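You operate a simulated robot arm through the tools that you are given. There is no shell and no other tool.

The job below is to be done with a simulated robot arm. You get a single attempt, and the scene is never put back.

TASK
Top up engine 92 with the orange key until its oil is in the green band.
Fine: park the spout and shut the lid after.

Only the result counts: the job must be done as asked and must still hold three seconds after the hand-in. Knocking over, shifting, dropping, spilling or breaking anything else fails it. Lids that push on must go on centred and level and be pressed home; caps that screw on are set level and turned clockwise until they are tight.

THE ROBOT
A 6-joint arm with a three-finger gripper, fixed in place. Base frame: the origin is at the foot of the arm, x ahead of it, y to its left, z up; the work surface is at about z = 0.8. Units: m, degrees, N and s.
Its first joint turns from -166.0 to 166.0 degrees. Payload 4.89 kg.
Tool frame: the origin (TCP) lies between the finger pads and is the grasp point; the fingertips stand 0.03 m ahead of it; z points along the fingers, y is the line along which they close. The gripper opens to 0.164 m. The gripper's body begins 0.125 m behind the TCP.
Orientation is that of the tool frame in the base frame, as a unit quaternion [x, y, z, w]. With the fingers straight down and closing along the base's y, the tool's x points along the base's -x, its y along +y and its z along -z.

THE INTERFACE
- The arm moves only by the tool step_arm. Its argument "commands" is one flat list of numbers, 6 for each row, row after row: the shift along the tool's x, y, z in m, then the turn, a rotation vector about the tool's x, y, z in degrees. In form: [tx, ty, tz, ax, ay, az, tx, ty, tz, ax, ay, az, ...]. A call has 1 to 20 rows; each row shifts and turns the commanded pose from where the row before left it, along the tool's axes as they then stand. "jaw" is the opening, from 0 (shut) to 1 (fully open), set as the call begins (left out, the last holds). Each row takes 0.2 s and may step no farther than 0.05 m and 8.6 degrees from the row before; otherwise, or with a gripper value out of range, the whole call is refused. A pose out of reach is approached as far as the arm can. The call stops where the force on the tool passes 90 N (or 10 N more than at its start, if that is more) or the arm is blocked; 0.2 s more then pass. The fingers move at their own pace (about 0.108 m/s each) and stop on an object; they squeeze with about 22 N. The grip force told is the motor's: it shows also when the fingers shut on nothing. Time passes only in rows, and 0.2 s behind the last, so rows that do not move let the fingers close. The reply holds the time, the measured pose of the TCP, the force on the tool along the base axes, the opening and the grip force, in the units named above and with some noise, with the torque about the TCP (base axes, N m) and any sound that the robot's microphone picked up.
- Cameras (640 x 400 px; columns grow to the right, rows downward): "scene" is fixed at [0.0499, -0.6493, 1.8107]; the picture's right is [0.43, -0.90, 0.00], its down [-0.59, -0.28, -0.76] and it looks along [0.68, 0.33, -0.65] (base axes); focal length 318 px, centre (320, 200). "wrist" rides on the gripper at [0.076, -0.002, -0.152] in the tool frame; the picture's right is [0.02, 1.00, 0.00], its down [-0.88, 0.02, -0.47] and it looks along [-0.47, 0.01, 0.88] (tool axes); focal length 247 px, centre (320, 200). There is no depth. A picture from a camera that has moved, and an enlarged one, comes with that camera's place and axes in the base frame and with its lens.
- grab_frame(camera): a new picture of that camera. It takes no simulated time.
- lift_body(by): slides the trunk up (or, below 0, down) by that many m; the arm rides with it, the base frame stays. It gives what a move gives, with no picture.
- enlarge(camera, box): a new picture of the part [left, top, right, bottom] of that camera's present view, enlarged. It takes no simulated time.
- sign_off(): hands the job in; it is judged then, once.

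Nothing tells you positions but the pictures and the camera data. Unless the task says otherwise, let go and move clear before handing in.

The tools are called as a command line: name --argument value ..., lists and objects as JSON in quotes. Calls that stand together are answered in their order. step_arm: Moves the arm, as the interface text tells. Its arguments: {"type":"object","properties":{"commands":{"type":"array"},"jaw":{"type":"number"}},"required":["commands"]} The other tools are called the same way: lift_body (by) slides the trunk up or down; grab_frame (camera) takes a picture; enlarge (camera, box) takes an enlarged picture of a part of a camera's view; sign_off () hands the job in.

At the start:

```text
clock: 0.0
position: [0.6967, 0.0471, 1.3672]
tcp_rot: [0.0, 1.0, 0.001, 0.0]
force: [-0.2, 0.0, -0.7]
moment: [0.01, 0.04, 0.0]
grip_width: 0.1641
finger_force: 0.0
trunk travel left (down, up): [-0.2, 0.19]
```

scene: 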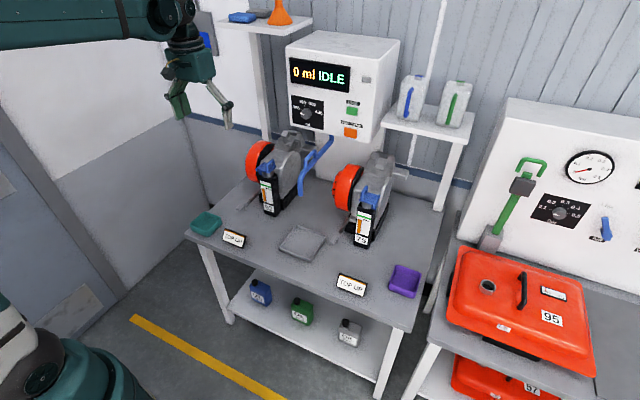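
wrist: 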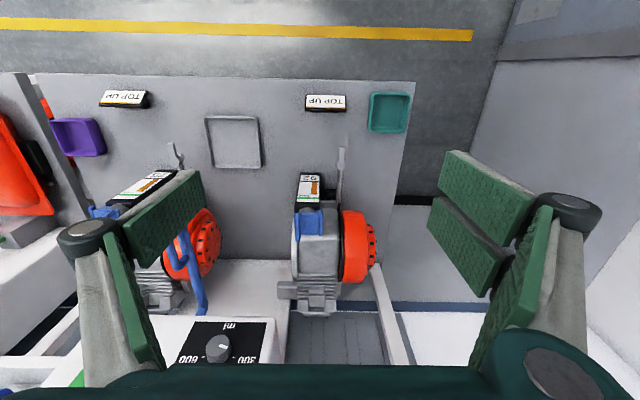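

I see a bench with two engines, an oil dispenser with a display reading "0 ml IDLE", a dial and green and orange keys, and a blue spout. I'll look closer at each part before moving.

enlarge --camera "scene" --box '[270, 30, 410, 150]'

enlarge --camera "scene" --box '[230, 120, 350, 220]'

enlarge --camera "scene" --box '[320, 150, 420, 250]'

enlarge --camera "scene" --box '[180, 200, 430, 350]'

enlarge --camera "scene" --box '[200, 0, 330, 80]'

enlarge --camera "scene" --box '[440, 130, 640, 260]'

enlarge --camera "wrist" --box '[250, 80, 420, 330]'

enlarge --camera "wrist" --box '[60, 80, 300, 390]'

```text
3.33 times, centred on (340, 90) of scene
camera zoom: at [0.0499, -0.6493, 1.8107], right [0.43, -0.9, 0.0], down [-0.59, -0.28, -0.76], along [0.68, 0.33, -0.65], focal length 1060 px, centre (253, 567)
```

zoom: 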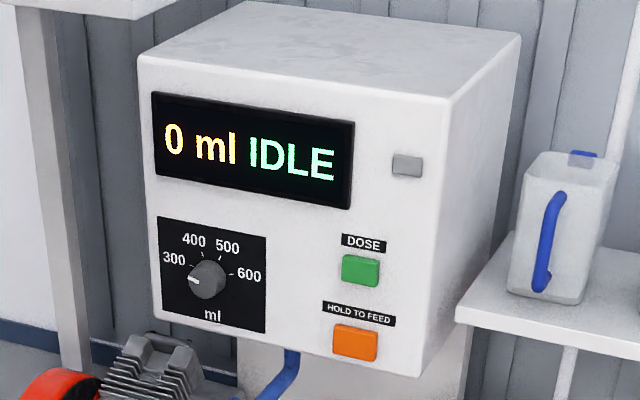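

```text
4.00 times, centred on (290, 170) of scene
camera zoom: at [0.0499, -0.6493, 1.8107], right [0.43, -0.9, 0.0], down [-0.59, -0.28, -0.76], along [0.68, 0.33, -0.65], focal length 1273 px, centre (440, 320)
```

zoom: 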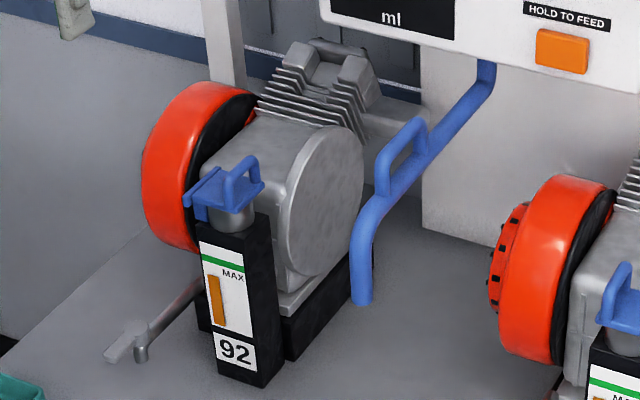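

```text
4.00 times, centred on (370, 200) of scene
camera zoom: at [0.0499, -0.6493, 1.8107], right [0.43, -0.9, 0.0], down [-0.59, -0.28, -0.76], along [0.68, 0.33, -0.65], focal length 1273 px, centre (120, 200)
```

zoom: 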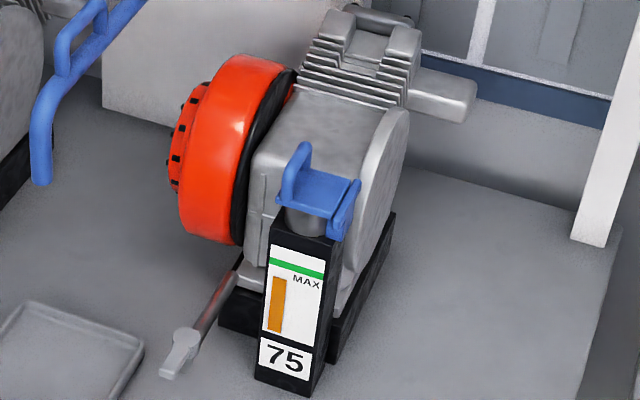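

```text
2.56 times, centred on (305, 275) of scene
camera zoom: at [0.0499, -0.6493, 1.8107], right [0.43, -0.9, 0.0], down [-0.59, -0.28, -0.76], along [0.68, 0.33, -0.65], focal length 814 px, centre (358, 8)
```

zoom: 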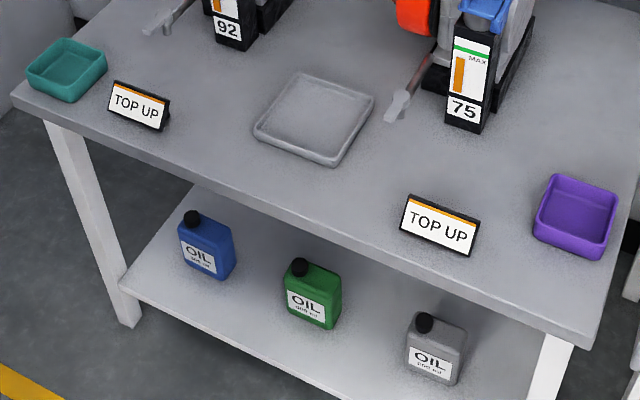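

```text
4.92 times, centred on (265, 40) of scene
camera zoom: at [0.0499, -0.6493, 1.8107], right [0.43, -0.9, 0.0], down [-0.59, -0.28, -0.76], along [0.68, 0.33, -0.65], focal length 1566 px, centre (591, 988)
```

zoom: 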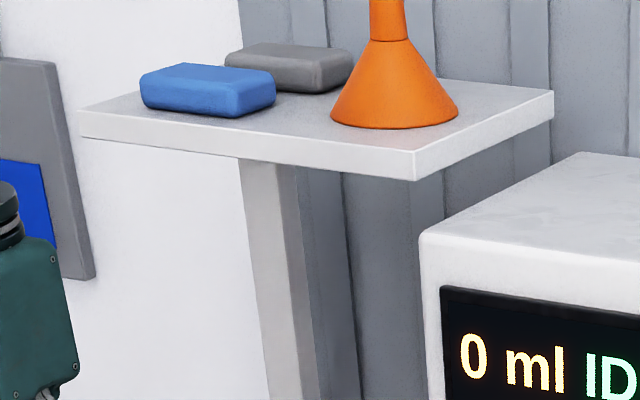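

```text
3.08 times, centred on (540, 195) of scene
camera zoom: at [0.0499, -0.6493, 1.8107], right [0.43, -0.9, 0.0], down [-0.59, -0.28, -0.76], along [0.68, 0.33, -0.65], focal length 979 px, centre (-357, 215)
```

zoom: 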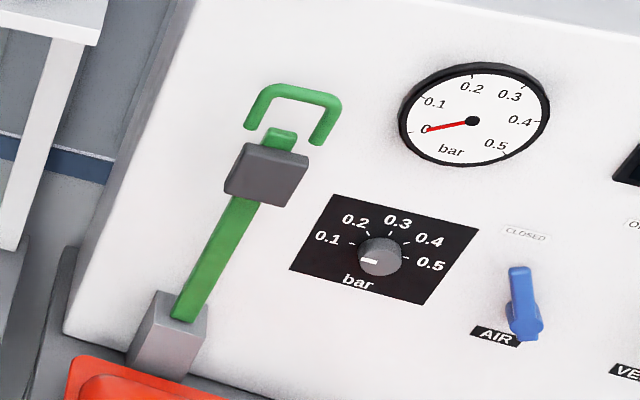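

```text
1.60 times, centred on (335, 205) of wrist
camera zoom: at [0.6214, 0.0429, 1.5191], right [-0.02, 1.0, 0.0], down [0.88, 0.02, 0.47], along [0.47, 0.01, -0.88], focal length 395 px, centre (296, 192)
```

zoom: 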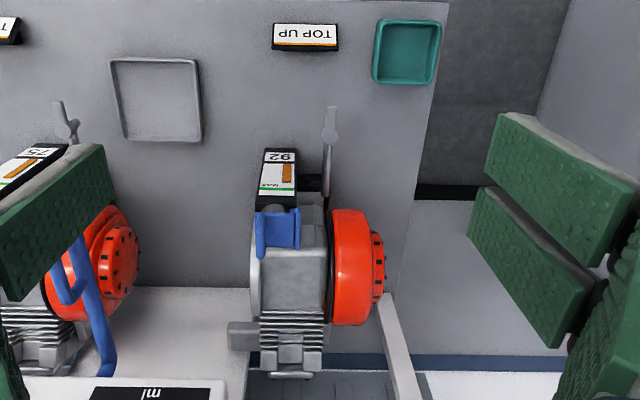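

```text
1.29 times, centred on (180, 235) of wrist
camera zoom: at [0.6214, 0.0429, 1.5191], right [-0.02, 1.0, 0.0], down [0.88, 0.02, 0.47], along [0.47, 0.01, -0.88], focal length 319 px, centre (501, 155)
```

zoom: 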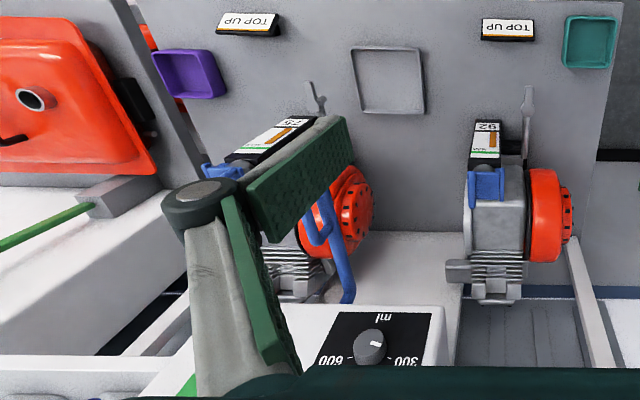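

The filler of engine 92 works out near [0.93, 0.03, 1.05] with a blue hinged lid. The spout is parked between the two engines and the keys are on the dispenser face at x≈1.04. I'll move the wrist camera closer to study the lid.

step_arm --commands '[-0.0133, -0.0043, 0.037, 0, 0, 0, -0.0133, -0.0043, 0.037, 0, 0, 0, -0.0133, -0.0043, 0.037, 0, 0, 0, -0.0133, -0.0043, 0.037, 0, 0, 0]' --jaw 1

grab_frame --camera "wrist"

enlarge --camera "wrist" --box '[240, 170, 400, 330]'

enlarge --camera "scene" --box '[245, 145, 305, 220]'

```text
clock: 1.0
position: [0.7501, 0.0273, 1.2166]
tcp_rot: [-0.001, 1.0, 0.0, -0.001]
force: [-1.2, 0.5, 0.1]
moment: [0.0, -0.17, 0.02]
grip_width: 0.1641
finger_force: 0.1
trunk travel left (down, up): [-0.2, 0.19]
```

```text
taken
camera wrist: at [0.6736, 0.0251, 1.3694], right [-0.02, 1.0, 0.0], down [0.88, 0.02, 0.47], along [0.47, 0.01, -0.88], focal length 247 px, centre (320, 200)
```

wrist: 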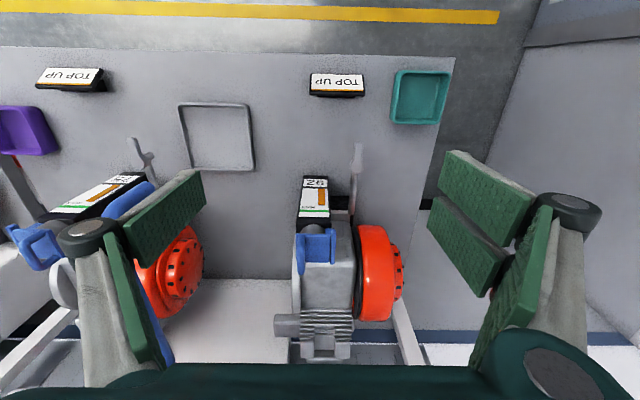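

```text
2.50 times, centred on (320, 250) of wrist
camera zoom: at [0.6736, 0.0251, 1.3694], right [-0.02, 1.0, 0.0], down [0.88, 0.02, 0.47], along [0.47, 0.01, -0.88], focal length 617 px, centre (320, 75)
```

zoom: 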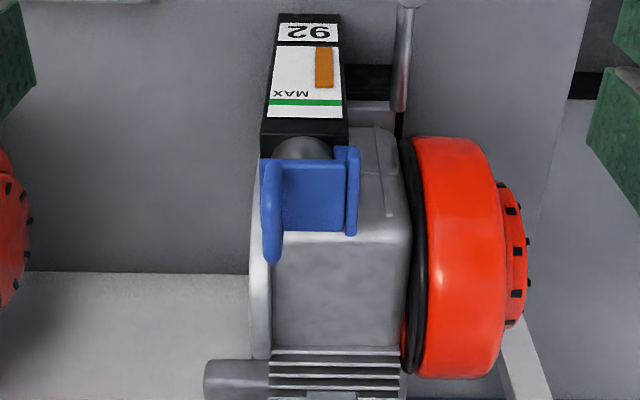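

```text
5.33 times, centred on (275, 182) of scene
camera zoom: at [0.0499, -0.6493, 1.8107], right [0.43, -0.9, 0.0], down [-0.59, -0.28, -0.76], along [0.68, 0.33, -0.65], focal length 1697 px, centre (560, 293)
```

zoom: 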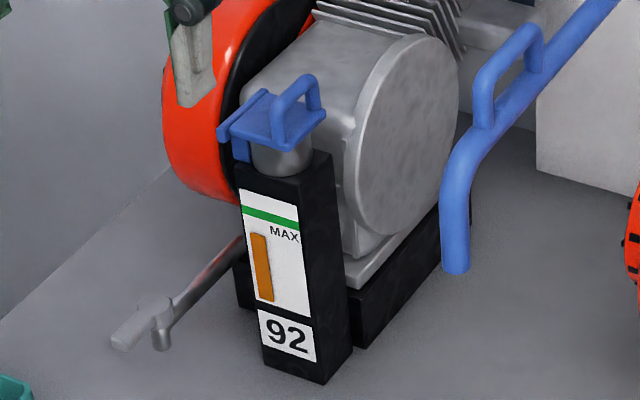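

The lid on engine 92 has its hinge along x on the +y side and a loop handle on the −y side. I'll zoom in further for accurate dimensions.

enlarge --camera "scene" --box '[250, 155, 282, 175]'

enlarge --camera "wrist" --box '[288, 220, 352, 280]'

enlarge --camera "scene" --box '[285, 120, 345, 200]'

```text
16.00 times, centred on (266, 165) of scene
camera zoom: at [0.0499, -0.6493, 1.8107], right [0.43, -0.9, 0.0], down [-0.59, -0.28, -0.76], along [0.68, 0.33, -0.65], focal length 5090 px, centre (1184, 760)
```

zoom: 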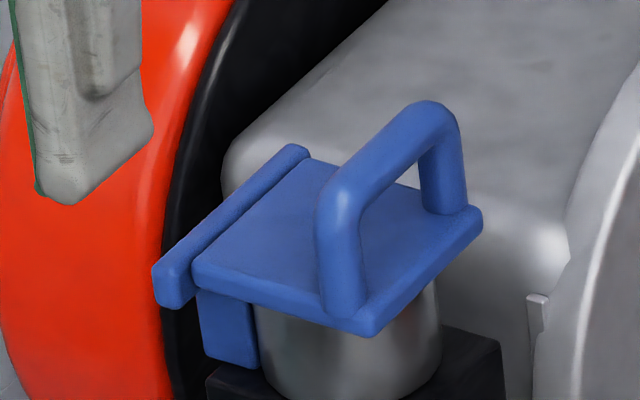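

```text
6.67 times, centred on (320, 250) of wrist
camera zoom: at [0.6736, 0.0251, 1.3694], right [-0.02, 1.0, 0.0], down [0.88, 0.02, 0.47], along [0.47, 0.01, -0.88], focal length 1646 px, centre (320, -133)
```

zoom: 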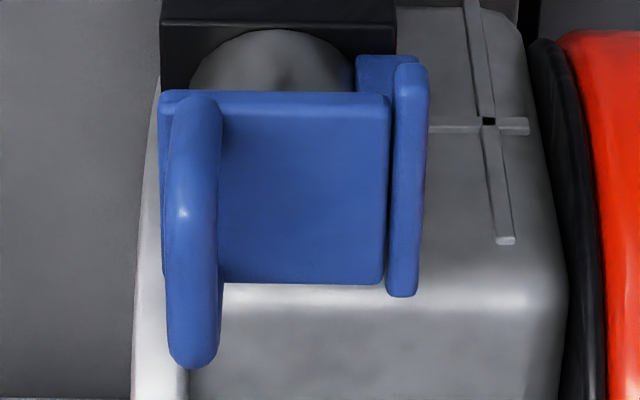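

```text
5.00 times, centred on (315, 160) of scene
camera zoom: at [0.0499, -0.6493, 1.8107], right [0.43, -0.9, 0.0], down [-0.59, -0.28, -0.76], along [0.68, 0.33, -0.65], focal length 1591 px, centre (345, 400)
```

zoom: 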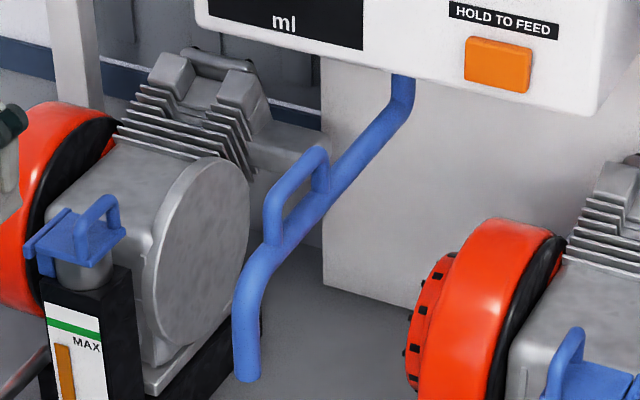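

I have the lid measured: the plate is x 0.903–0.959, y −0.008–0.046, top z≈1.055. The hinge axis is at y≈0.051, z≈1.05, and the handle bar is at y≈0.002, z≈1.08. Next I'll move to the middle to see the spout and the dispenser face better.

step_arm --commands '[0.0167, -0.0378, -0.0188, 0, 0, 0, 0.0167, -0.0378, -0.0188, 0, 0, 0, 0.0167, -0.0378, -0.0188, 0, 0, 0, 0.0167, -0.0378, -0.0188, 0, 0, 0, 0.0167, -0.0378, -0.0188, 0, 0, 0, 0.0167, -0.0378, -0.0188, 0, 0, 0]'

grab_frame --camera "wrist"

grab_frame --camera "scene"

```text
clock: 2.4
position: [0.652, -0.1949, 1.3297]
tcp_rot: [0.0, 1.0, -0.001, 0.0]
force: [0.8, 1.4, 0.1]
moment: [-0.2, 0.02, -0.02]
grip_width: 0.164
finger_force: 0.0
trunk travel left (down, up): [-0.2, 0.19]
```

```text
taken
camera wrist: at [0.5741, -0.199, 1.4819], right [-0.02, 1.0, 0.0], down [0.88, 0.02, 0.47], along [0.47, 0.01, -0.88], focal length 247 px, centre (320, 200)
```

wrist: 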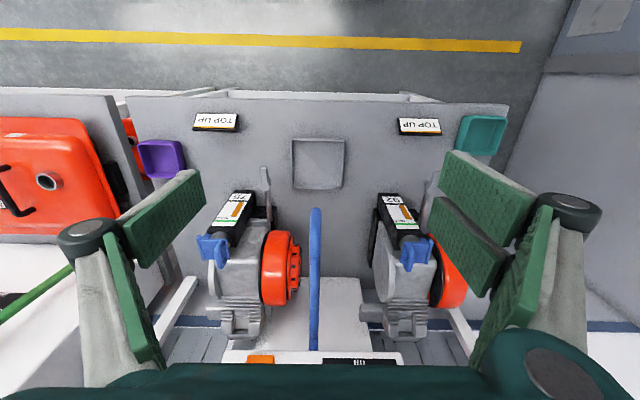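

```text
taken
```

scene: 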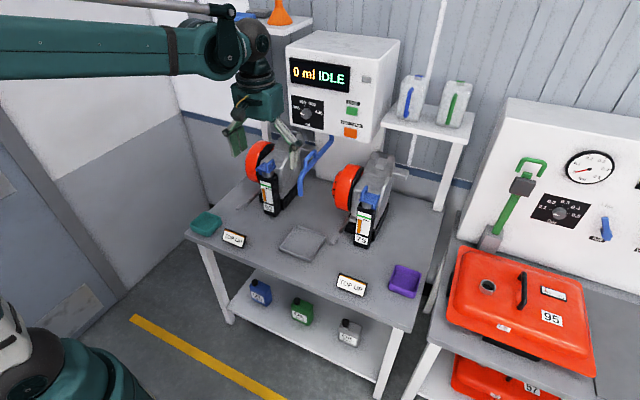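

The spout arm is parked straight along x at y≈−0.2. I'll zoom in on it from the wrist camera, and on the keys.

enlarge --camera "wrist" --box '[240, 190, 400, 370]'

enlarge --camera "wrist" --box '[200, 320, 400, 375]'

enlarge --camera "scene" --box '[295, 125, 345, 205]'

enlarge --camera "scene" --box '[335, 115, 365, 140]'

```text
2.22 times, centred on (320, 280) of wrist
camera zoom: at [0.5741, -0.199, 1.4819], right [-0.02, 1.0, 0.0], down [0.88, 0.02, 0.47], along [0.47, 0.01, -0.88], focal length 549 px, centre (320, 22)
```

zoom: 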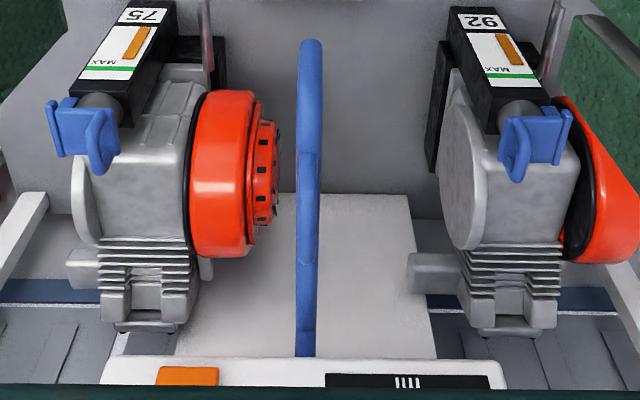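

```text
3.20 times, centred on (300, 348) of wrist
camera zoom: at [0.5741, -0.199, 1.4819], right [-0.02, 1.0, 0.0], down [0.88, 0.02, 0.47], along [0.47, 0.01, -0.88], focal length 790 px, centre (384, -272)
```

zoom: 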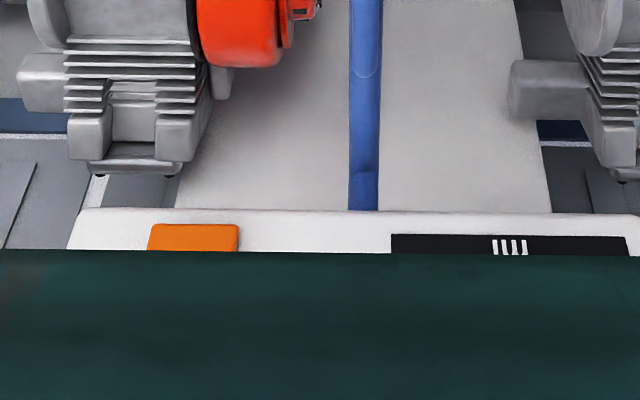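

```text
5.00 times, centred on (320, 165) of scene
camera zoom: at [0.0499, -0.6493, 1.8107], right [0.43, -0.9, 0.0], down [-0.59, -0.28, -0.76], along [0.68, 0.33, -0.65], focal length 1591 px, centre (320, 375)
```

zoom: 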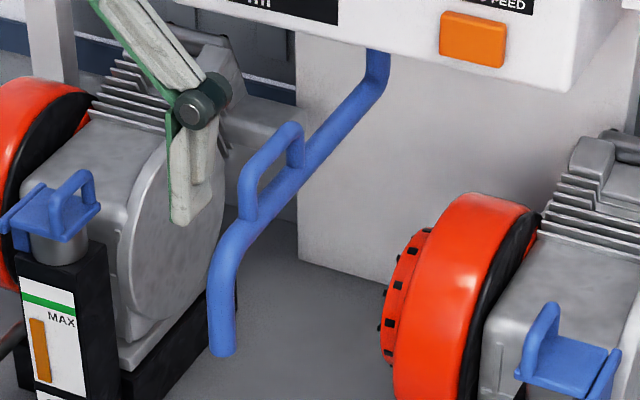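

```text
16.00 times, centred on (350, 128) of scene
camera zoom: at [0.0499, -0.6493, 1.8107], right [0.43, -0.9, 0.0], down [-0.59, -0.28, -0.76], along [0.68, 0.33, -0.65], focal length 5090 px, centre (-160, 1360)
```

zoom: 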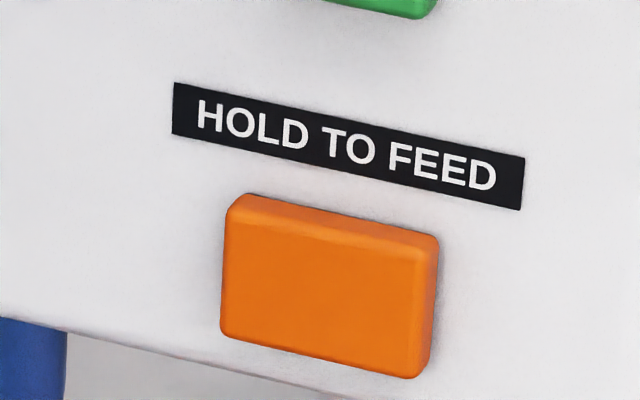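

The spout's tip is at about [0.815, −0.203, 1.079] and its arm is at z≈1.165. The pivot is near [1.077, −0.203], so a swing of about 57° puts the tip over filler 92. Lid first: I'll move above its handle with the jaw partly closed.

step_arm --commands '[-0.035, 0.0246, 0.0162, 0, 0, 0, -0.035, 0.0246, 0.0162, 0, 0, 0, -0.035, 0.0246, 0.0162, 0, 0, 0, -0.035, 0.0246, 0.0162, 0, 0, 0, -0.035, 0.0246, 0.0162, 0, 0, 0, -0.035, 0.0246, 0.0162, 0, 0, 0, -0.035, 0.0246, 0.0162, 0, 0, 0, -0.035, 0.0246, 0.0162, 0, 0, 0, 0, 0, 0, 0, 0, 0]' --jaw 0.32

grab_frame --camera "wrist"

grab_frame --camera "scene"

```text
clock: 4.4
position: [0.9322, -0.0003, 1.2037]
tcp_rot: [0.0, 1.0, 0.0, 0.0]
force: [0.6, 1.0, -0.8]
moment: [-0.02, 0.17, -0.01]
grip_width: 0.0525
finger_force: 0.1
trunk travel left (down, up): [-0.2, 0.19]
```

```text
taken
camera wrist: at [0.8565, -0.0037, 1.3553], right [-0.02, 1.0, 0.0], down [0.88, 0.02, 0.47], along [0.47, 0.01, -0.88], focal length 247 px, centre (320, 200)
```

wrist: 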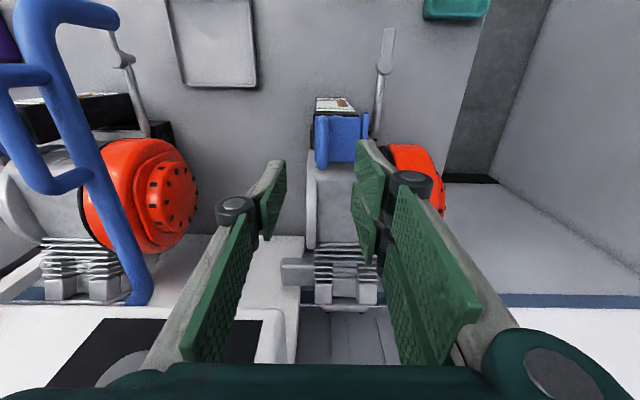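

```text
taken
```

scene: 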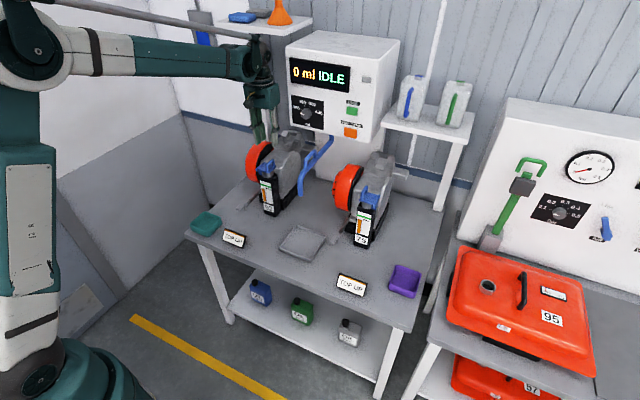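

The gripper is above the lid and the lid appears where I predicted. I'll zoom in to refine the handle position before I descend.

enlarge --camera "wrist" --box '[290, 90, 390, 190]'

enlarge --camera "scene" --box '[240, 90, 300, 185]'

```text
4.00 times, centred on (340, 140) of wrist
camera zoom: at [0.8565, -0.0037, 1.3553], right [-0.02, 1.0, 0.0], down [0.88, 0.02, 0.47], along [0.47, 0.01, -0.88], focal length 988 px, centre (240, 440)
```

zoom: 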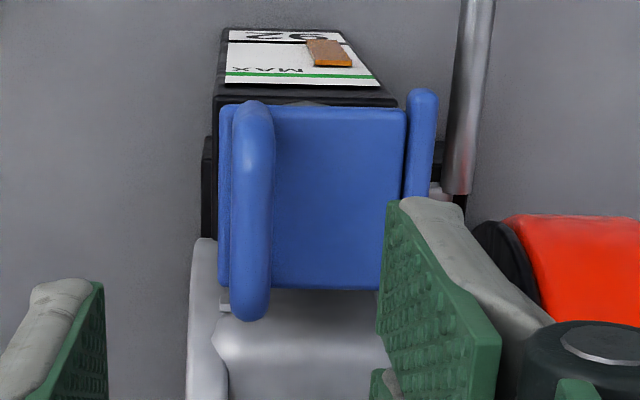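

```text
4.21 times, centred on (270, 138) of scene
camera zoom: at [0.0499, -0.6493, 1.8107], right [0.43, -0.9, 0.0], down [-0.59, -0.28, -0.76], along [0.68, 0.33, -0.65], focal length 1340 px, centre (530, 463)
```

zoom: 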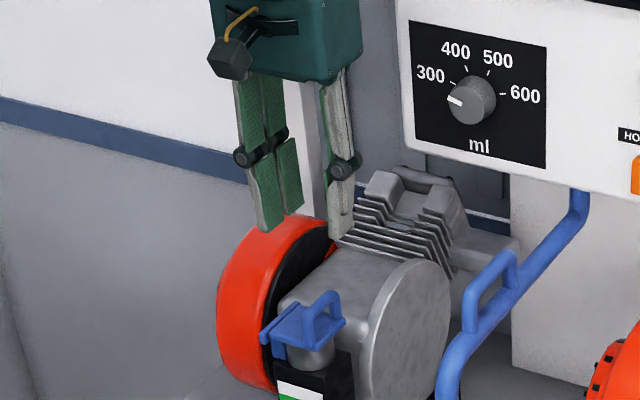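

The handle bar centre is confirmed near [0.930, 0.001, 1.082]. I'll descend to straddle it.

step_arm --commands '[0.0005, 0.0005, 0.04, 0, 0, 0, 0.0005, 0.0005, 0.04, 0, 0, 0, 0.0003, 0.0005, 0.021, 0, 0, 0, 0, 0, 0.01, 0, 0, 0, 0, 0, 0, 0, 0, 0]'

enlarge --camera "scene" --box '[250, 130, 290, 185]'

enlarge --camera "wrist" --box '[270, 100, 390, 200]'

```text
clock: 5.6
position: [0.9303, -0.0004, 1.092]
tcp_rot: [0.0, 1.0, 0.0, 0.0]
force: [0.2, 0.0, -0.3]
moment: [-0.05, 0.01, -0.01]
grip_width: 0.0524
finger_force: 0.1
trunk travel left (down, up): [-0.2, 0.19]
```

```text
7.27 times, centred on (270, 158) of scene
camera zoom: at [0.0499, -0.6493, 1.8107], right [0.43, -0.9, 0.0], down [-0.59, -0.28, -0.76], along [0.68, 0.33, -0.65], focal length 2314 px, centre (684, 509)
```

zoom: 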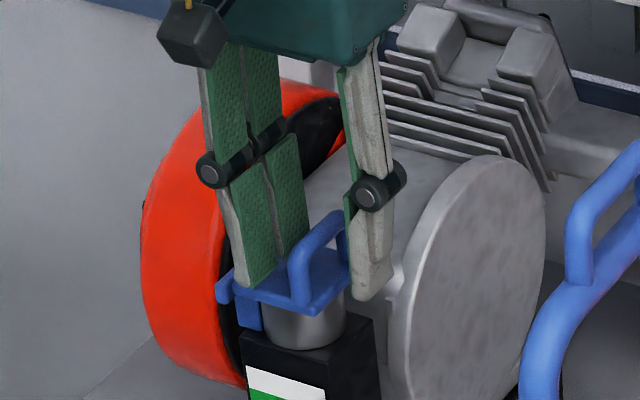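

```text
4.00 times, centred on (330, 150) of wrist
camera zoom: at [0.8535, -0.0033, 1.2432], right [-0.02, 1.0, 0.0], down [0.88, 0.02, 0.47], along [0.47, 0.01, -0.88], focal length 988 px, centre (280, 400)
```

zoom: 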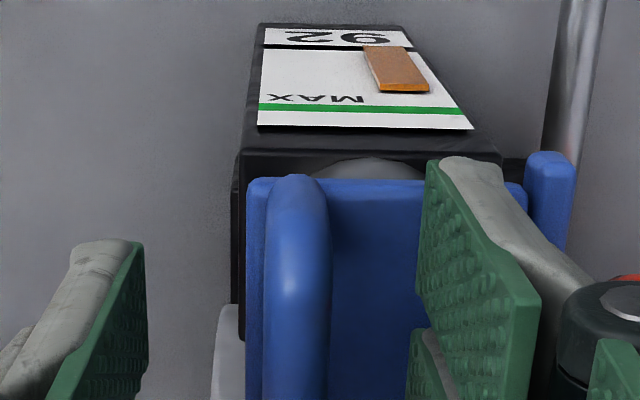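

The fingers straddle the handle bar. I'll close on it gently.

step_arm --commands '[0, 0.001, 0, 0, 0, 0, 0, 0, 0, 0, 0, 0, 0, 0, 0, 0, 0, 0]' --jaw 0

enlarge --camera "scene" --box '[250, 130, 290, 185]'

enlarge --camera "wrist" --box '[270, 100, 390, 200]'

```text
clock: 6.4
position: [0.9277, 0.003, 1.0915]
tcp_rot: [0.0, 1.0, 0.0, 0.0]
force: [1.8, 24.8, 1.0]
moment: [1.11, -0.09, -0.11]
grip_width: 0.0108
finger_force: 45.5
trunk travel left (down, up): [-0.2, 0.19]
```

```text
7.27 times, centred on (270, 158) of scene
camera zoom: at [0.0499, -0.6493, 1.8107], right [0.43, -0.9, 0.0], down [-0.59, -0.28, -0.76], along [0.68, 0.33, -0.65], focal length 2314 px, centre (684, 509)
```

zoom: 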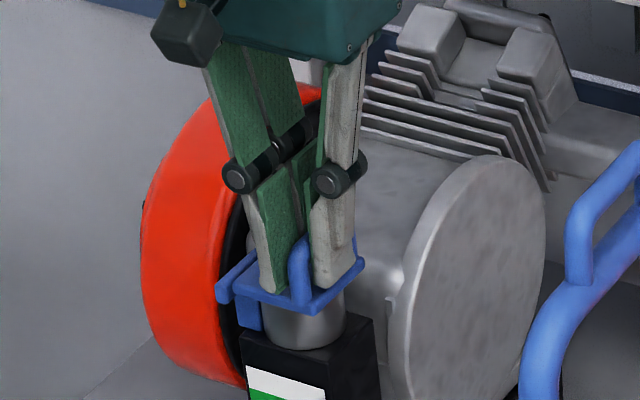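

```text
4.00 times, centred on (330, 150) of wrist
camera zoom: at [0.8529, -0.0001, 1.2435], right [-0.02, 1.0, 0.0], down [0.88, 0.02, 0.47], along [0.47, 0.01, -0.88], focal length 988 px, centre (280, 400)
```

zoom: 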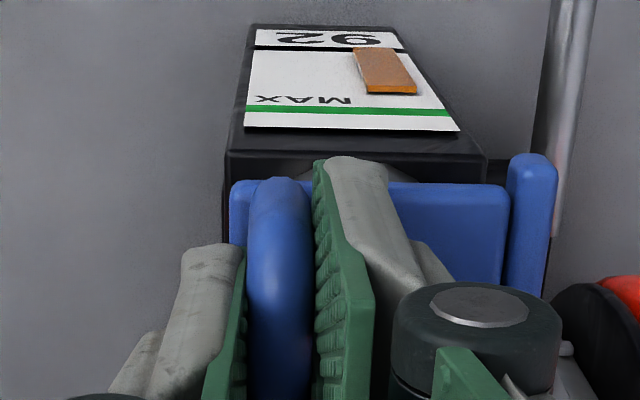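

The handle is gripped (bar diameter about 11 mm), but there's a 25 N side load toward +y, so the bar sits slightly further that way. I'll shift to relieve it.

step_arm --commands '[0, 0.0025, 0, 0, 0, 0, 0, 0, 0, 0, 0, 0]'

```text
clock: 7.0
position: [0.9287, 0.0043, 1.0913]
tcp_rot: [0.0, 1.0, 0.0, 0.0]
force: [-4.2, 11.4, -1.4]
moment: [0.43, 0.05, 0.14]
grip_width: 0.0108
finger_force: 44.8
trunk travel left (down, up): [-0.2, 0.19]
```

Half relieved. One more small shift.

step_arm --commands '[0, 0.002, 0, 0, 0, 0, 0, 0, 0, 0, 0, 0]'

```text
clock: 7.6
position: [0.9271, 0.0046, 1.0911]
tcp_rot: [0.001, 1.0, -0.001, 0.001]
force: [7.9, -12.5, 11.2]
moment: [-0.02, 0.82, 0.26]
grip_width: 0.0107
finger_force: 45.3
trunk travel left (down, up): [-0.2, 0.19]
```

The load is near zero now, with the bar at y≈0.0045. I'll open the lid about 15° along the hinge arc and check the forces.

step_arm --commands '[0, 0.00372, -0.00416, 5, 0, 0, 0, 0.00372, -0.00416, 5, 0, 0, 0, 0.00372, -0.00416, 5, 0, 0, 0, 0, 0, 0, 0, 0]'

enlarge --camera "scene" --box '[250, 130, 290, 185]'

```text
clock: 8.6
position: [0.9292, 0.0176, 1.1042]
tcp_rot: [0.0, 0.991, -0.13, 0.001]
force: [12.9, -16.0, 20.7]
moment: [-0.14, -0.24, 0.25]
grip_width: 0.0107
finger_force: 45.1
trunk travel left (down, up): [-0.2, 0.19]
```

```text
7.27 times, centred on (270, 158) of scene
camera zoom: at [0.0499, -0.6493, 1.8107], right [0.43, -0.9, 0.0], down [-0.59, -0.28, -0.76], along [0.68, 0.33, -0.65], focal length 2314 px, centre (684, 509)
```

zoom: 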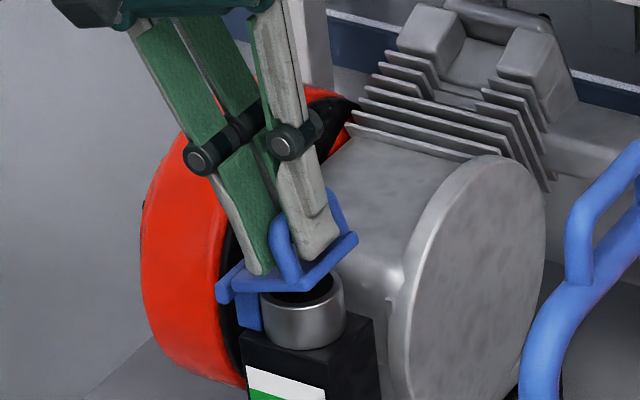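

The lid is opening. The remaining force is radially outward, so the true hinge radius is about 2 mm larger than I assumed. I'll correct for that and continue to about 45°.

step_arm --commands '[0, -0.0016, -0.0013, 0, 0, 0, 0, 0.00384, -0.00429, 5, 0, 0, 0, 0.00384, -0.00429, 5, 0, 0, 0, 0.00384, -0.00429, 5, 0, 0, 0, 0, 0, 0, 0, 0]'

enlarge --camera "scene" --box '[240, 130, 290, 185]'

```text
clock: 9.8
position: [0.9271, 0.0326, 1.1117]
tcp_rot: [0.0, 0.966, -0.259, 0.0]
force: [5.4, 5.0, -13.1]
moment: [0.07, -0.21, 0.28]
grip_width: 0.0106
finger_force: 45.1
trunk travel left (down, up): [-0.2, 0.19]
```

```text
7.27 times, centred on (265, 158) of scene
camera zoom: at [0.0499, -0.6493, 1.8107], right [0.43, -0.9, 0.0], down [-0.59, -0.28, -0.76], along [0.68, 0.33, -0.65], focal length 2314 px, centre (720, 509)
```

zoom: 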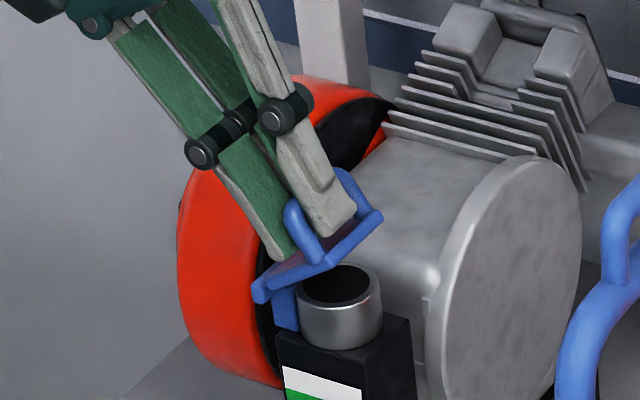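

About 30° open and the filler neck is visible. I'll continue along the arc to 50°.

step_arm --commands '[0, 0.0042, -0.0039, 5, 0, 0, 0, 0.00381, -0.00433, 5, 0, 0, 0, 0.00381, -0.00433, 5, 0, 0, 0, 0.00381, -0.00433, 5, 0, 0, 0, 0, 0, 0, 0, 0]'

enlarge --camera "scene" --box '[235, 110, 295, 185]'

grab_frame --camera "scene"

grab_frame --camera "wrist"

```text
clock: 11.0
position: [0.9305, 0.0547, 1.1149]
tcp_rot: [0.0, 0.906, -0.423, -0.001]
force: [-19.4, 3.9, -45.9]
moment: [0.47, 0.51, -0.37]
grip_width: 0.0109
finger_force: 45.1
trunk travel left (down, up): [-0.2, 0.19]
```

```text
5.33 times, centred on (265, 148) of scene
camera zoom: at [0.0499, -0.6493, 1.8107], right [0.43, -0.9, 0.0], down [-0.59, -0.28, -0.76], along [0.68, 0.33, -0.65], focal length 1697 px, centre (613, 480)
```

zoom: 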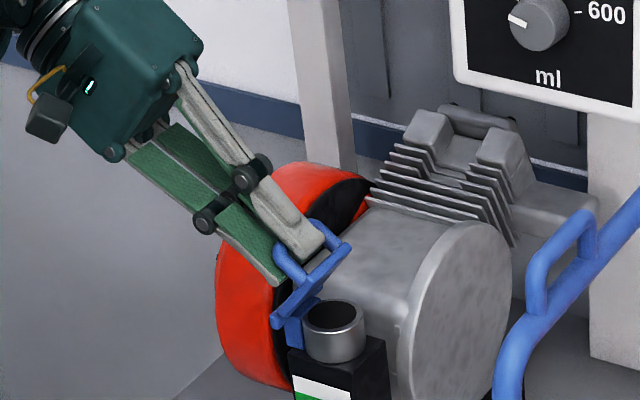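

```text
taken
```

scene: 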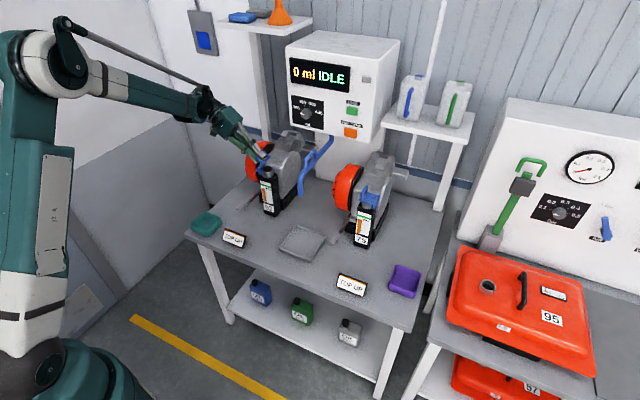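

```text
taken
camera wrist: at [0.8546, 0.1689, 1.2138], right [-0.02, 0.64, -0.77], down [0.88, 0.37, 0.29], along [0.47, -0.67, -0.57], focal length 247 px, centre (320, 200)
```

wrist: 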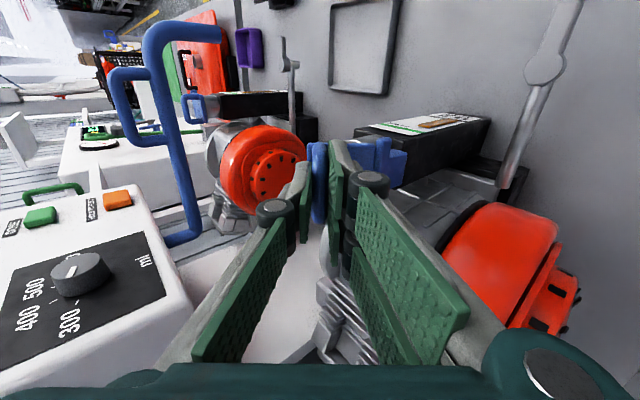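

About 50° open. The 46 N downward pull shows my commanded radius is slightly large. I'll ease it down and carry on with less tool rotation, letting the bar pivot in the grip.

step_arm --commands '[0, 0.0023, 0.0019, 0, 0, 0, 0, 0.0036, -0.0041, 2.5, 0, 0, 0, 0.0034, -0.0043, 2.5, 0, 0, 0, 0.0038, -0.0039, 1.5, 0, 0, 0, 0.0038, -0.0039, 1.5, 0, 0, 0, 0, 0, 0, 0, 0]'

enlarge --camera "scene" --box '[235, 110, 295, 185]'

```text
clock: 12.4
position: [0.9312, 0.0774, 1.1128]
tcp_rot: [0.0, 0.875, -0.485, 0.0]
force: [5.9, 1.1, 7.1]
moment: [-0.11, 0.47, -0.46]
grip_width: 0.011
finger_force: 45.1
trunk travel left (down, up): [-0.2, 0.19]
```

```text
5.33 times, centred on (265, 148) of scene
camera zoom: at [0.0499, -0.6493, 1.8107], right [0.43, -0.9, 0.0], down [-0.59, -0.28, -0.76], along [0.68, 0.33, -0.65], focal length 1697 px, centre (613, 480)
```

zoom: 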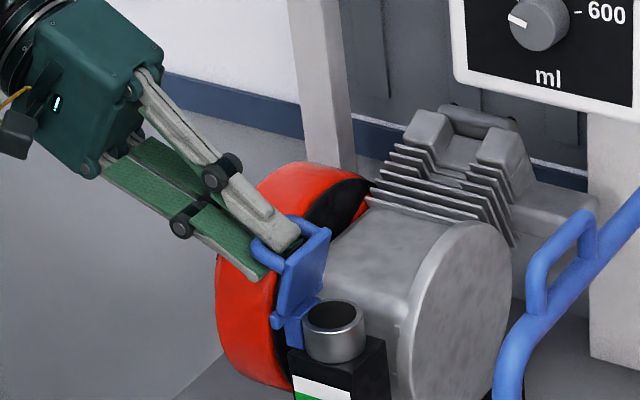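

The forces are low and the lid is at about 70°. I'll continue past vertical to about 100°.

step_arm --commands '[0, 0.0041, -0.0034, 1, 0, 0, 0, 0.0041, -0.0034, 1, 0, 0, 0, 0.0044, -0.0028, 0, 0, 0, 0, 0.0044, -0.0028, 0, 0, 0, 0, 0, 0, 0, 0, 0]'

enlarge --camera "scene" --box '[235, 110, 295, 185]'

```text
clock: 13.6
position: [0.9294, 0.0942, 1.1024]
tcp_rot: [0.001, 0.866, -0.5, -0.001]
force: [4.3, -13.8, -16.2]
moment: [0.0, 0.09, 0.01]
grip_width: 0.0106
finger_force: 44.9
trunk travel left (down, up): [-0.2, 0.19]
```

```text
5.33 times, centred on (265, 148) of scene
camera zoom: at [0.0499, -0.6493, 1.8107], right [0.43, -0.9, 0.0], down [-0.59, -0.28, -0.76], along [0.68, 0.33, -0.65], focal length 1697 px, centre (613, 480)
```

zoom: 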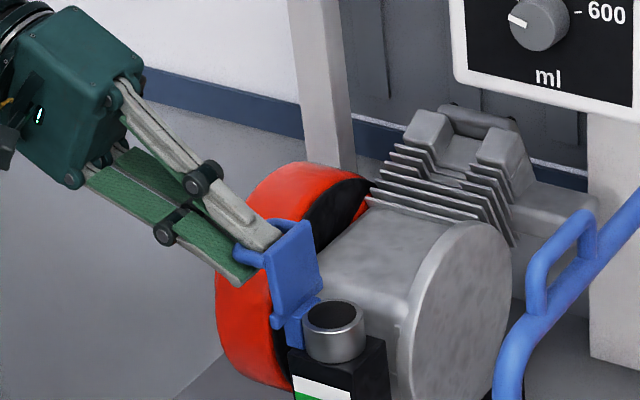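

The lid is at about 92°. Another 12–15° should put it safely past vertical.

step_arm --commands '[0, 0.0006, 0.0014, 0, 0, 0, 0, 0.0048, -0.002, 0, 0, 0, 0, 0.0048, -0.002, 0, 0, 0, 0, 0, 0, 0, 0, 0]'

enlarge --camera "scene" --box '[235, 110, 295, 185]'

```text
clock: 14.6
position: [0.9319, 0.1035, 1.0942]
tcp_rot: [-0.001, 0.866, -0.5, 0.0]
force: [6.3, -5.2, -1.8]
moment: [-0.17, 0.19, -0.11]
grip_width: 0.0105
finger_force: 45.1
trunk travel left (down, up): [-0.2, 0.19]
```

```text
5.33 times, centred on (265, 148) of scene
camera zoom: at [0.0499, -0.6493, 1.8107], right [0.43, -0.9, 0.0], down [-0.59, -0.28, -0.76], along [0.68, 0.33, -0.65], focal length 1697 px, centre (613, 480)
```

zoom: 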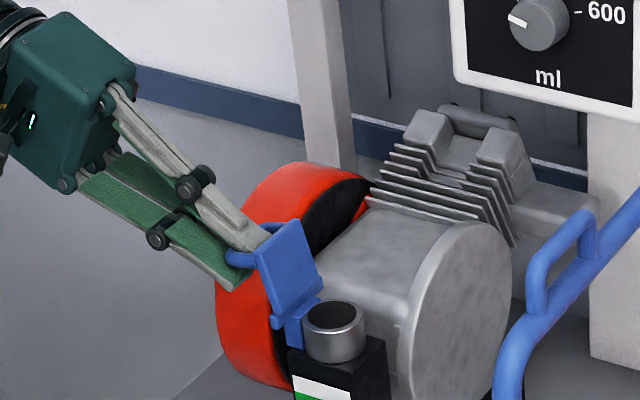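

Now about 103° with low force. I'll go a few degrees more and watch for a stop.

step_arm --commands '[0, 0.0048, -0.0012, 0, 0, 0, 0, 0.0048, -0.001, 0, 0, 0, 0, 0, 0, 0, 0, 0]'

enlarge --camera "scene" --box '[235, 110, 295, 185]'

enlarge --camera "wrist" --box '[240, 80, 440, 280]'

```text
clock: 15.6
position: [0.9307, 0.1048, 1.0931]
tcp_rot: [0.003, 0.864, -0.503, 0.003]
force: [7.4, -20.8, 32.4]
moment: [-0.51, 1.22, -0.74]
grip_width: 0.0109
finger_force: 44.8
trunk travel left (down, up): [-0.2, 0.19]
stopped in row 3: the force on the tool passed its limit at 92 N (the readings are from after the stop); the commanded pose is now the measured one
```

```text
5.33 times, centred on (265, 148) of scene
camera zoom: at [0.0499, -0.6493, 1.8107], right [0.43, -0.9, 0.0], down [-0.59, -0.28, -0.76], along [0.68, 0.33, -0.65], focal length 1697 px, centre (613, 480)
```

zoom: 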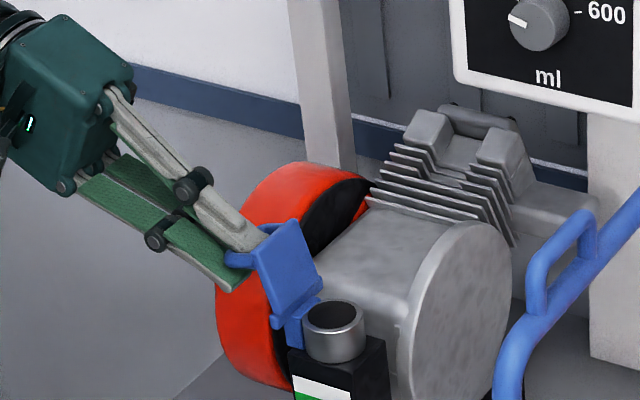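

```text
2.00 times, centred on (340, 180) of wrist
camera zoom: at [0.8541, 0.2354, 1.1696], right [-0.02, 0.49, -0.87], down [0.88, 0.42, 0.22], along [0.47, -0.76, -0.44], focal length 494 px, centre (280, 240)
```

zoom: 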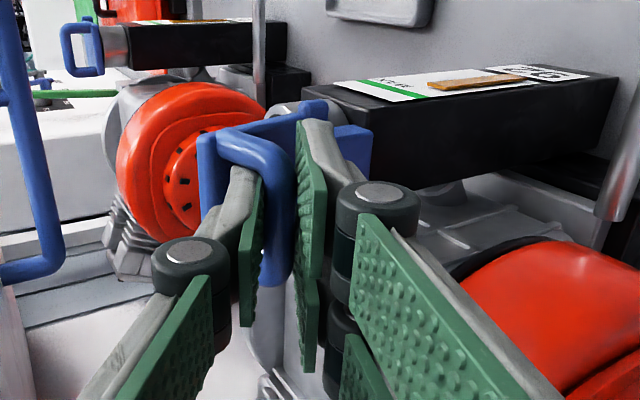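

The hinge stop is at about 105°, so the lid is past vertical and gravity will hold it open. I'll open the jaw slightly and retreat straight back along the fingers.

step_arm --commands '[0, 0, 0, 0, 0, 0, 0, 0, -0.004, 0, 0, 0, 0, 0, -0.006, 0, 0, 0]' --jaw 0.095

enlarge --camera "scene" --box '[235, 110, 295, 185]'

enlarge --camera "wrist" --box '[240, 80, 440, 280]'

```text
clock: 16.4
position: [0.9302, 0.1161, 1.0959]
tcp_rot: [0.001, 0.866, -0.501, 0.002]
force: [-0.8, -9.4, 7.5]
moment: [-0.17, 0.03, 0.01]
grip_width: 0.0204
finger_force: 6.2
trunk travel left (down, up): [-0.2, 0.19]
```

```text
5.33 times, centred on (265, 148) of scene
camera zoom: at [0.0499, -0.6493, 1.8107], right [0.43, -0.9, 0.0], down [-0.59, -0.28, -0.76], along [0.68, 0.33, -0.65], focal length 1697 px, centre (613, 480)
```

zoom: 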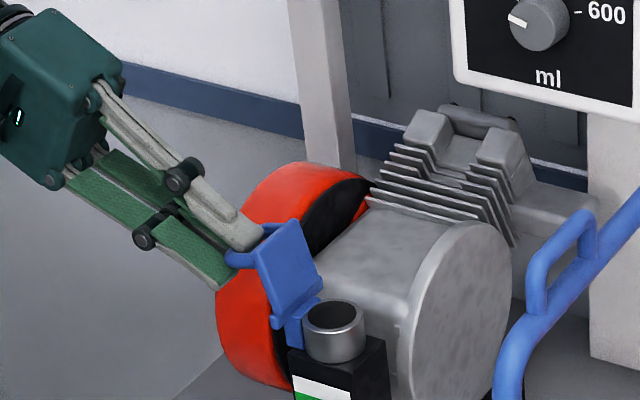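

```text
2.00 times, centred on (340, 180) of wrist
camera zoom: at [0.8545, 0.2458, 1.1724], right [-0.02, 0.5, -0.87], down [0.88, 0.42, 0.22], along [0.47, -0.76, -0.44], focal length 494 px, centre (280, 240)
```

zoom: 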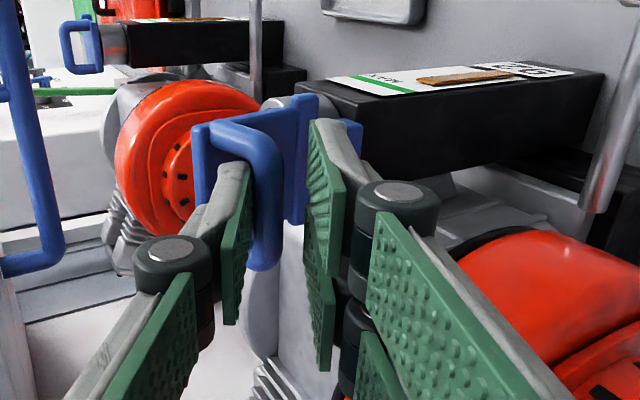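

The lid is staying open and the fingers are sliding off. I'll continue the retreat.

step_arm --commands '[0, 0, -0.008, 0, 0, 0, 0, 0, -0.01, 0, 0, 0, 0, 0, -0.012, 0, 0, 0, 0, 0, -0.02, 0, 0, 0]'

enlarge --camera "scene" --box '[235, 110, 295, 185]'

enlarge --camera "wrist" --box '[240, 80, 440, 280]'

```text
clock: 17.4
position: [0.9324, 0.1588, 1.1203]
tcp_rot: [0.001, 0.865, -0.502, 0.001]
force: [0.4, -0.3, -0.2]
moment: [0.03, 0.01, -0.04]
grip_width: 0.0155
finger_force: 0.0
trunk travel left (down, up): [-0.2, 0.19]
```

```text
5.33 times, centred on (265, 148) of scene
camera zoom: at [0.0499, -0.6493, 1.8107], right [0.43, -0.9, 0.0], down [-0.59, -0.28, -0.76], along [0.68, 0.33, -0.65], focal length 1697 px, centre (613, 480)
```

zoom: 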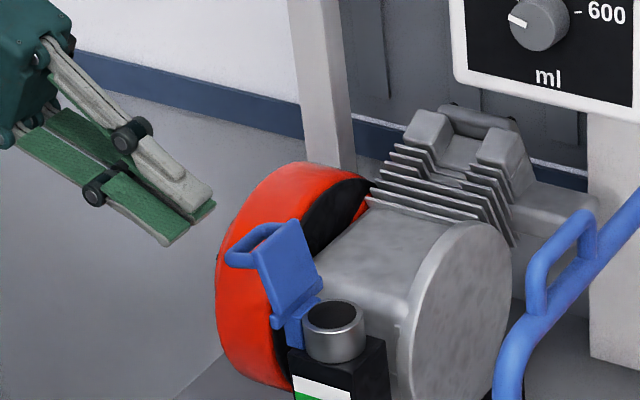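

```text
2.00 times, centred on (340, 180) of wrist
camera zoom: at [0.8559, 0.2893, 1.1976], right [-0.02, 0.5, -0.87], down [0.88, 0.42, 0.22], along [0.47, -0.76, -0.44], focal length 494 px, centre (280, 240)
```

zoom: 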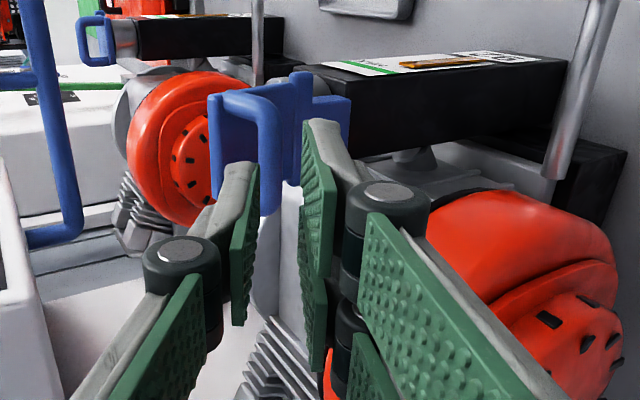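

The lid stands open on its own. I'll lift away, turn the tool back to vertical, and move above the spout arm.

step_arm --commands '[0, -0.0425, -0.025, 0, 0, 0, 0, -0.0425, -0.025, 0, 0, 0, 0, 0, 0, -8.57, 0, 0, 0, 0, 0, -8.57, 0, 0, 0, 0, 0, -8.57, 0, 0, 0, 0, 0, -8.57, 0, 0, 0, 0, 0, -8.57, 0, 0, 0, 0, 0, -8.57, 0, 0, 0, 0, 0, -8.57, 0, 0, 0, 0, -0.04, 0, 0, 0, 0, 0, -0.04, 0, 0, 0, 0, 0, 0, 0, 0, 0]' --jaw 0.35

grab_frame --camera "scene"

```text
clock: 20.0
position: [0.9286, 0.1606, 1.2996]
tcp_rot: [-0.001, 1.0, -0.002, 0.002]
force: [-0.5, 0.0, 0.8]
moment: [0.0, -0.08, 0.0]
grip_width: 0.0574
finger_force: 0.1
trunk travel left (down, up): [-0.2, 0.19]
```

```text
taken
```

scene: 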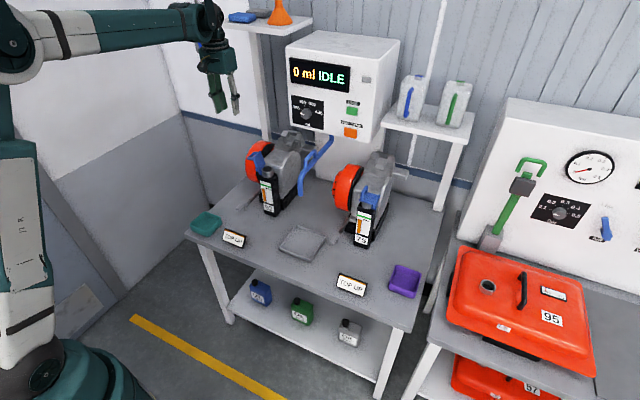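

Clear of the lid and vertical again. I'll traverse to above the spout arm.

step_arm --commands '[0.0099, -0.045, -0.0025, 0, 0, 0, 0.0099, -0.045, -0.0025, 0, 0, 0, 0.0099, -0.045, -0.0025, 0, 0, 0, 0.0099, -0.045, -0.0025, 0, 0, 0, 0.0099, -0.045, -0.0025, 0, 0, 0, 0.0099, -0.045, -0.0025, 0, 0, 0, 0.0099, -0.045, -0.0025, 0, 0, 0, 0.0099, -0.045, -0.0025, 0, 0, 0, 0, 0, 0, 0, 0, 0]'

grab_frame --camera "wrist"

enlarge --camera "scene" --box '[240, 70, 370, 210]'

```text
clock: 22.0
position: [0.8511, -0.1998, 1.3213]
tcp_rot: [0.0, 1.0, -0.003, 0.001]
force: [-0.6, -0.8, -0.2]
moment: [0.16, 0.0, 0.01]
grip_width: 0.0576
finger_force: 0.1
trunk travel left (down, up): [-0.2, 0.19]
```

```text
taken
camera wrist: at [0.7749, -0.2016, 1.473], right [-0.02, 1.0, 0.0], down [0.88, 0.02, 0.48], along [0.48, 0.01, -0.88], focal length 247 px, centre (320, 200)
```

wrist: 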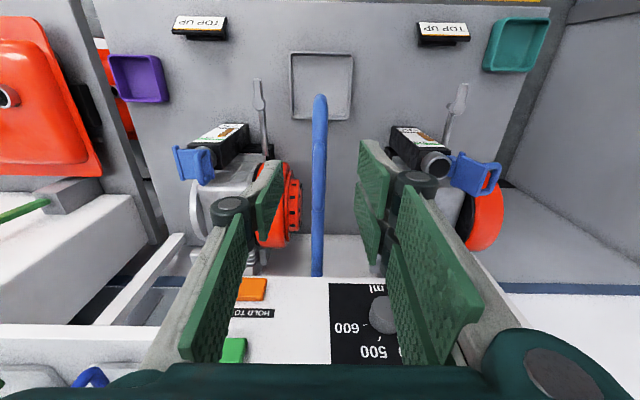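

```text
2.86 times, centred on (305, 140) of scene
camera zoom: at [0.0499, -0.6493, 1.8107], right [0.43, -0.9, 0.0], down [-0.59, -0.28, -0.76], along [0.68, 0.33, -0.65], focal length 909 px, centre (363, 371)
```

zoom: 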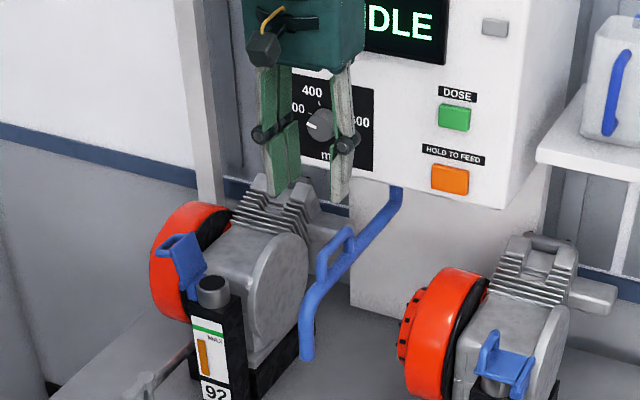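

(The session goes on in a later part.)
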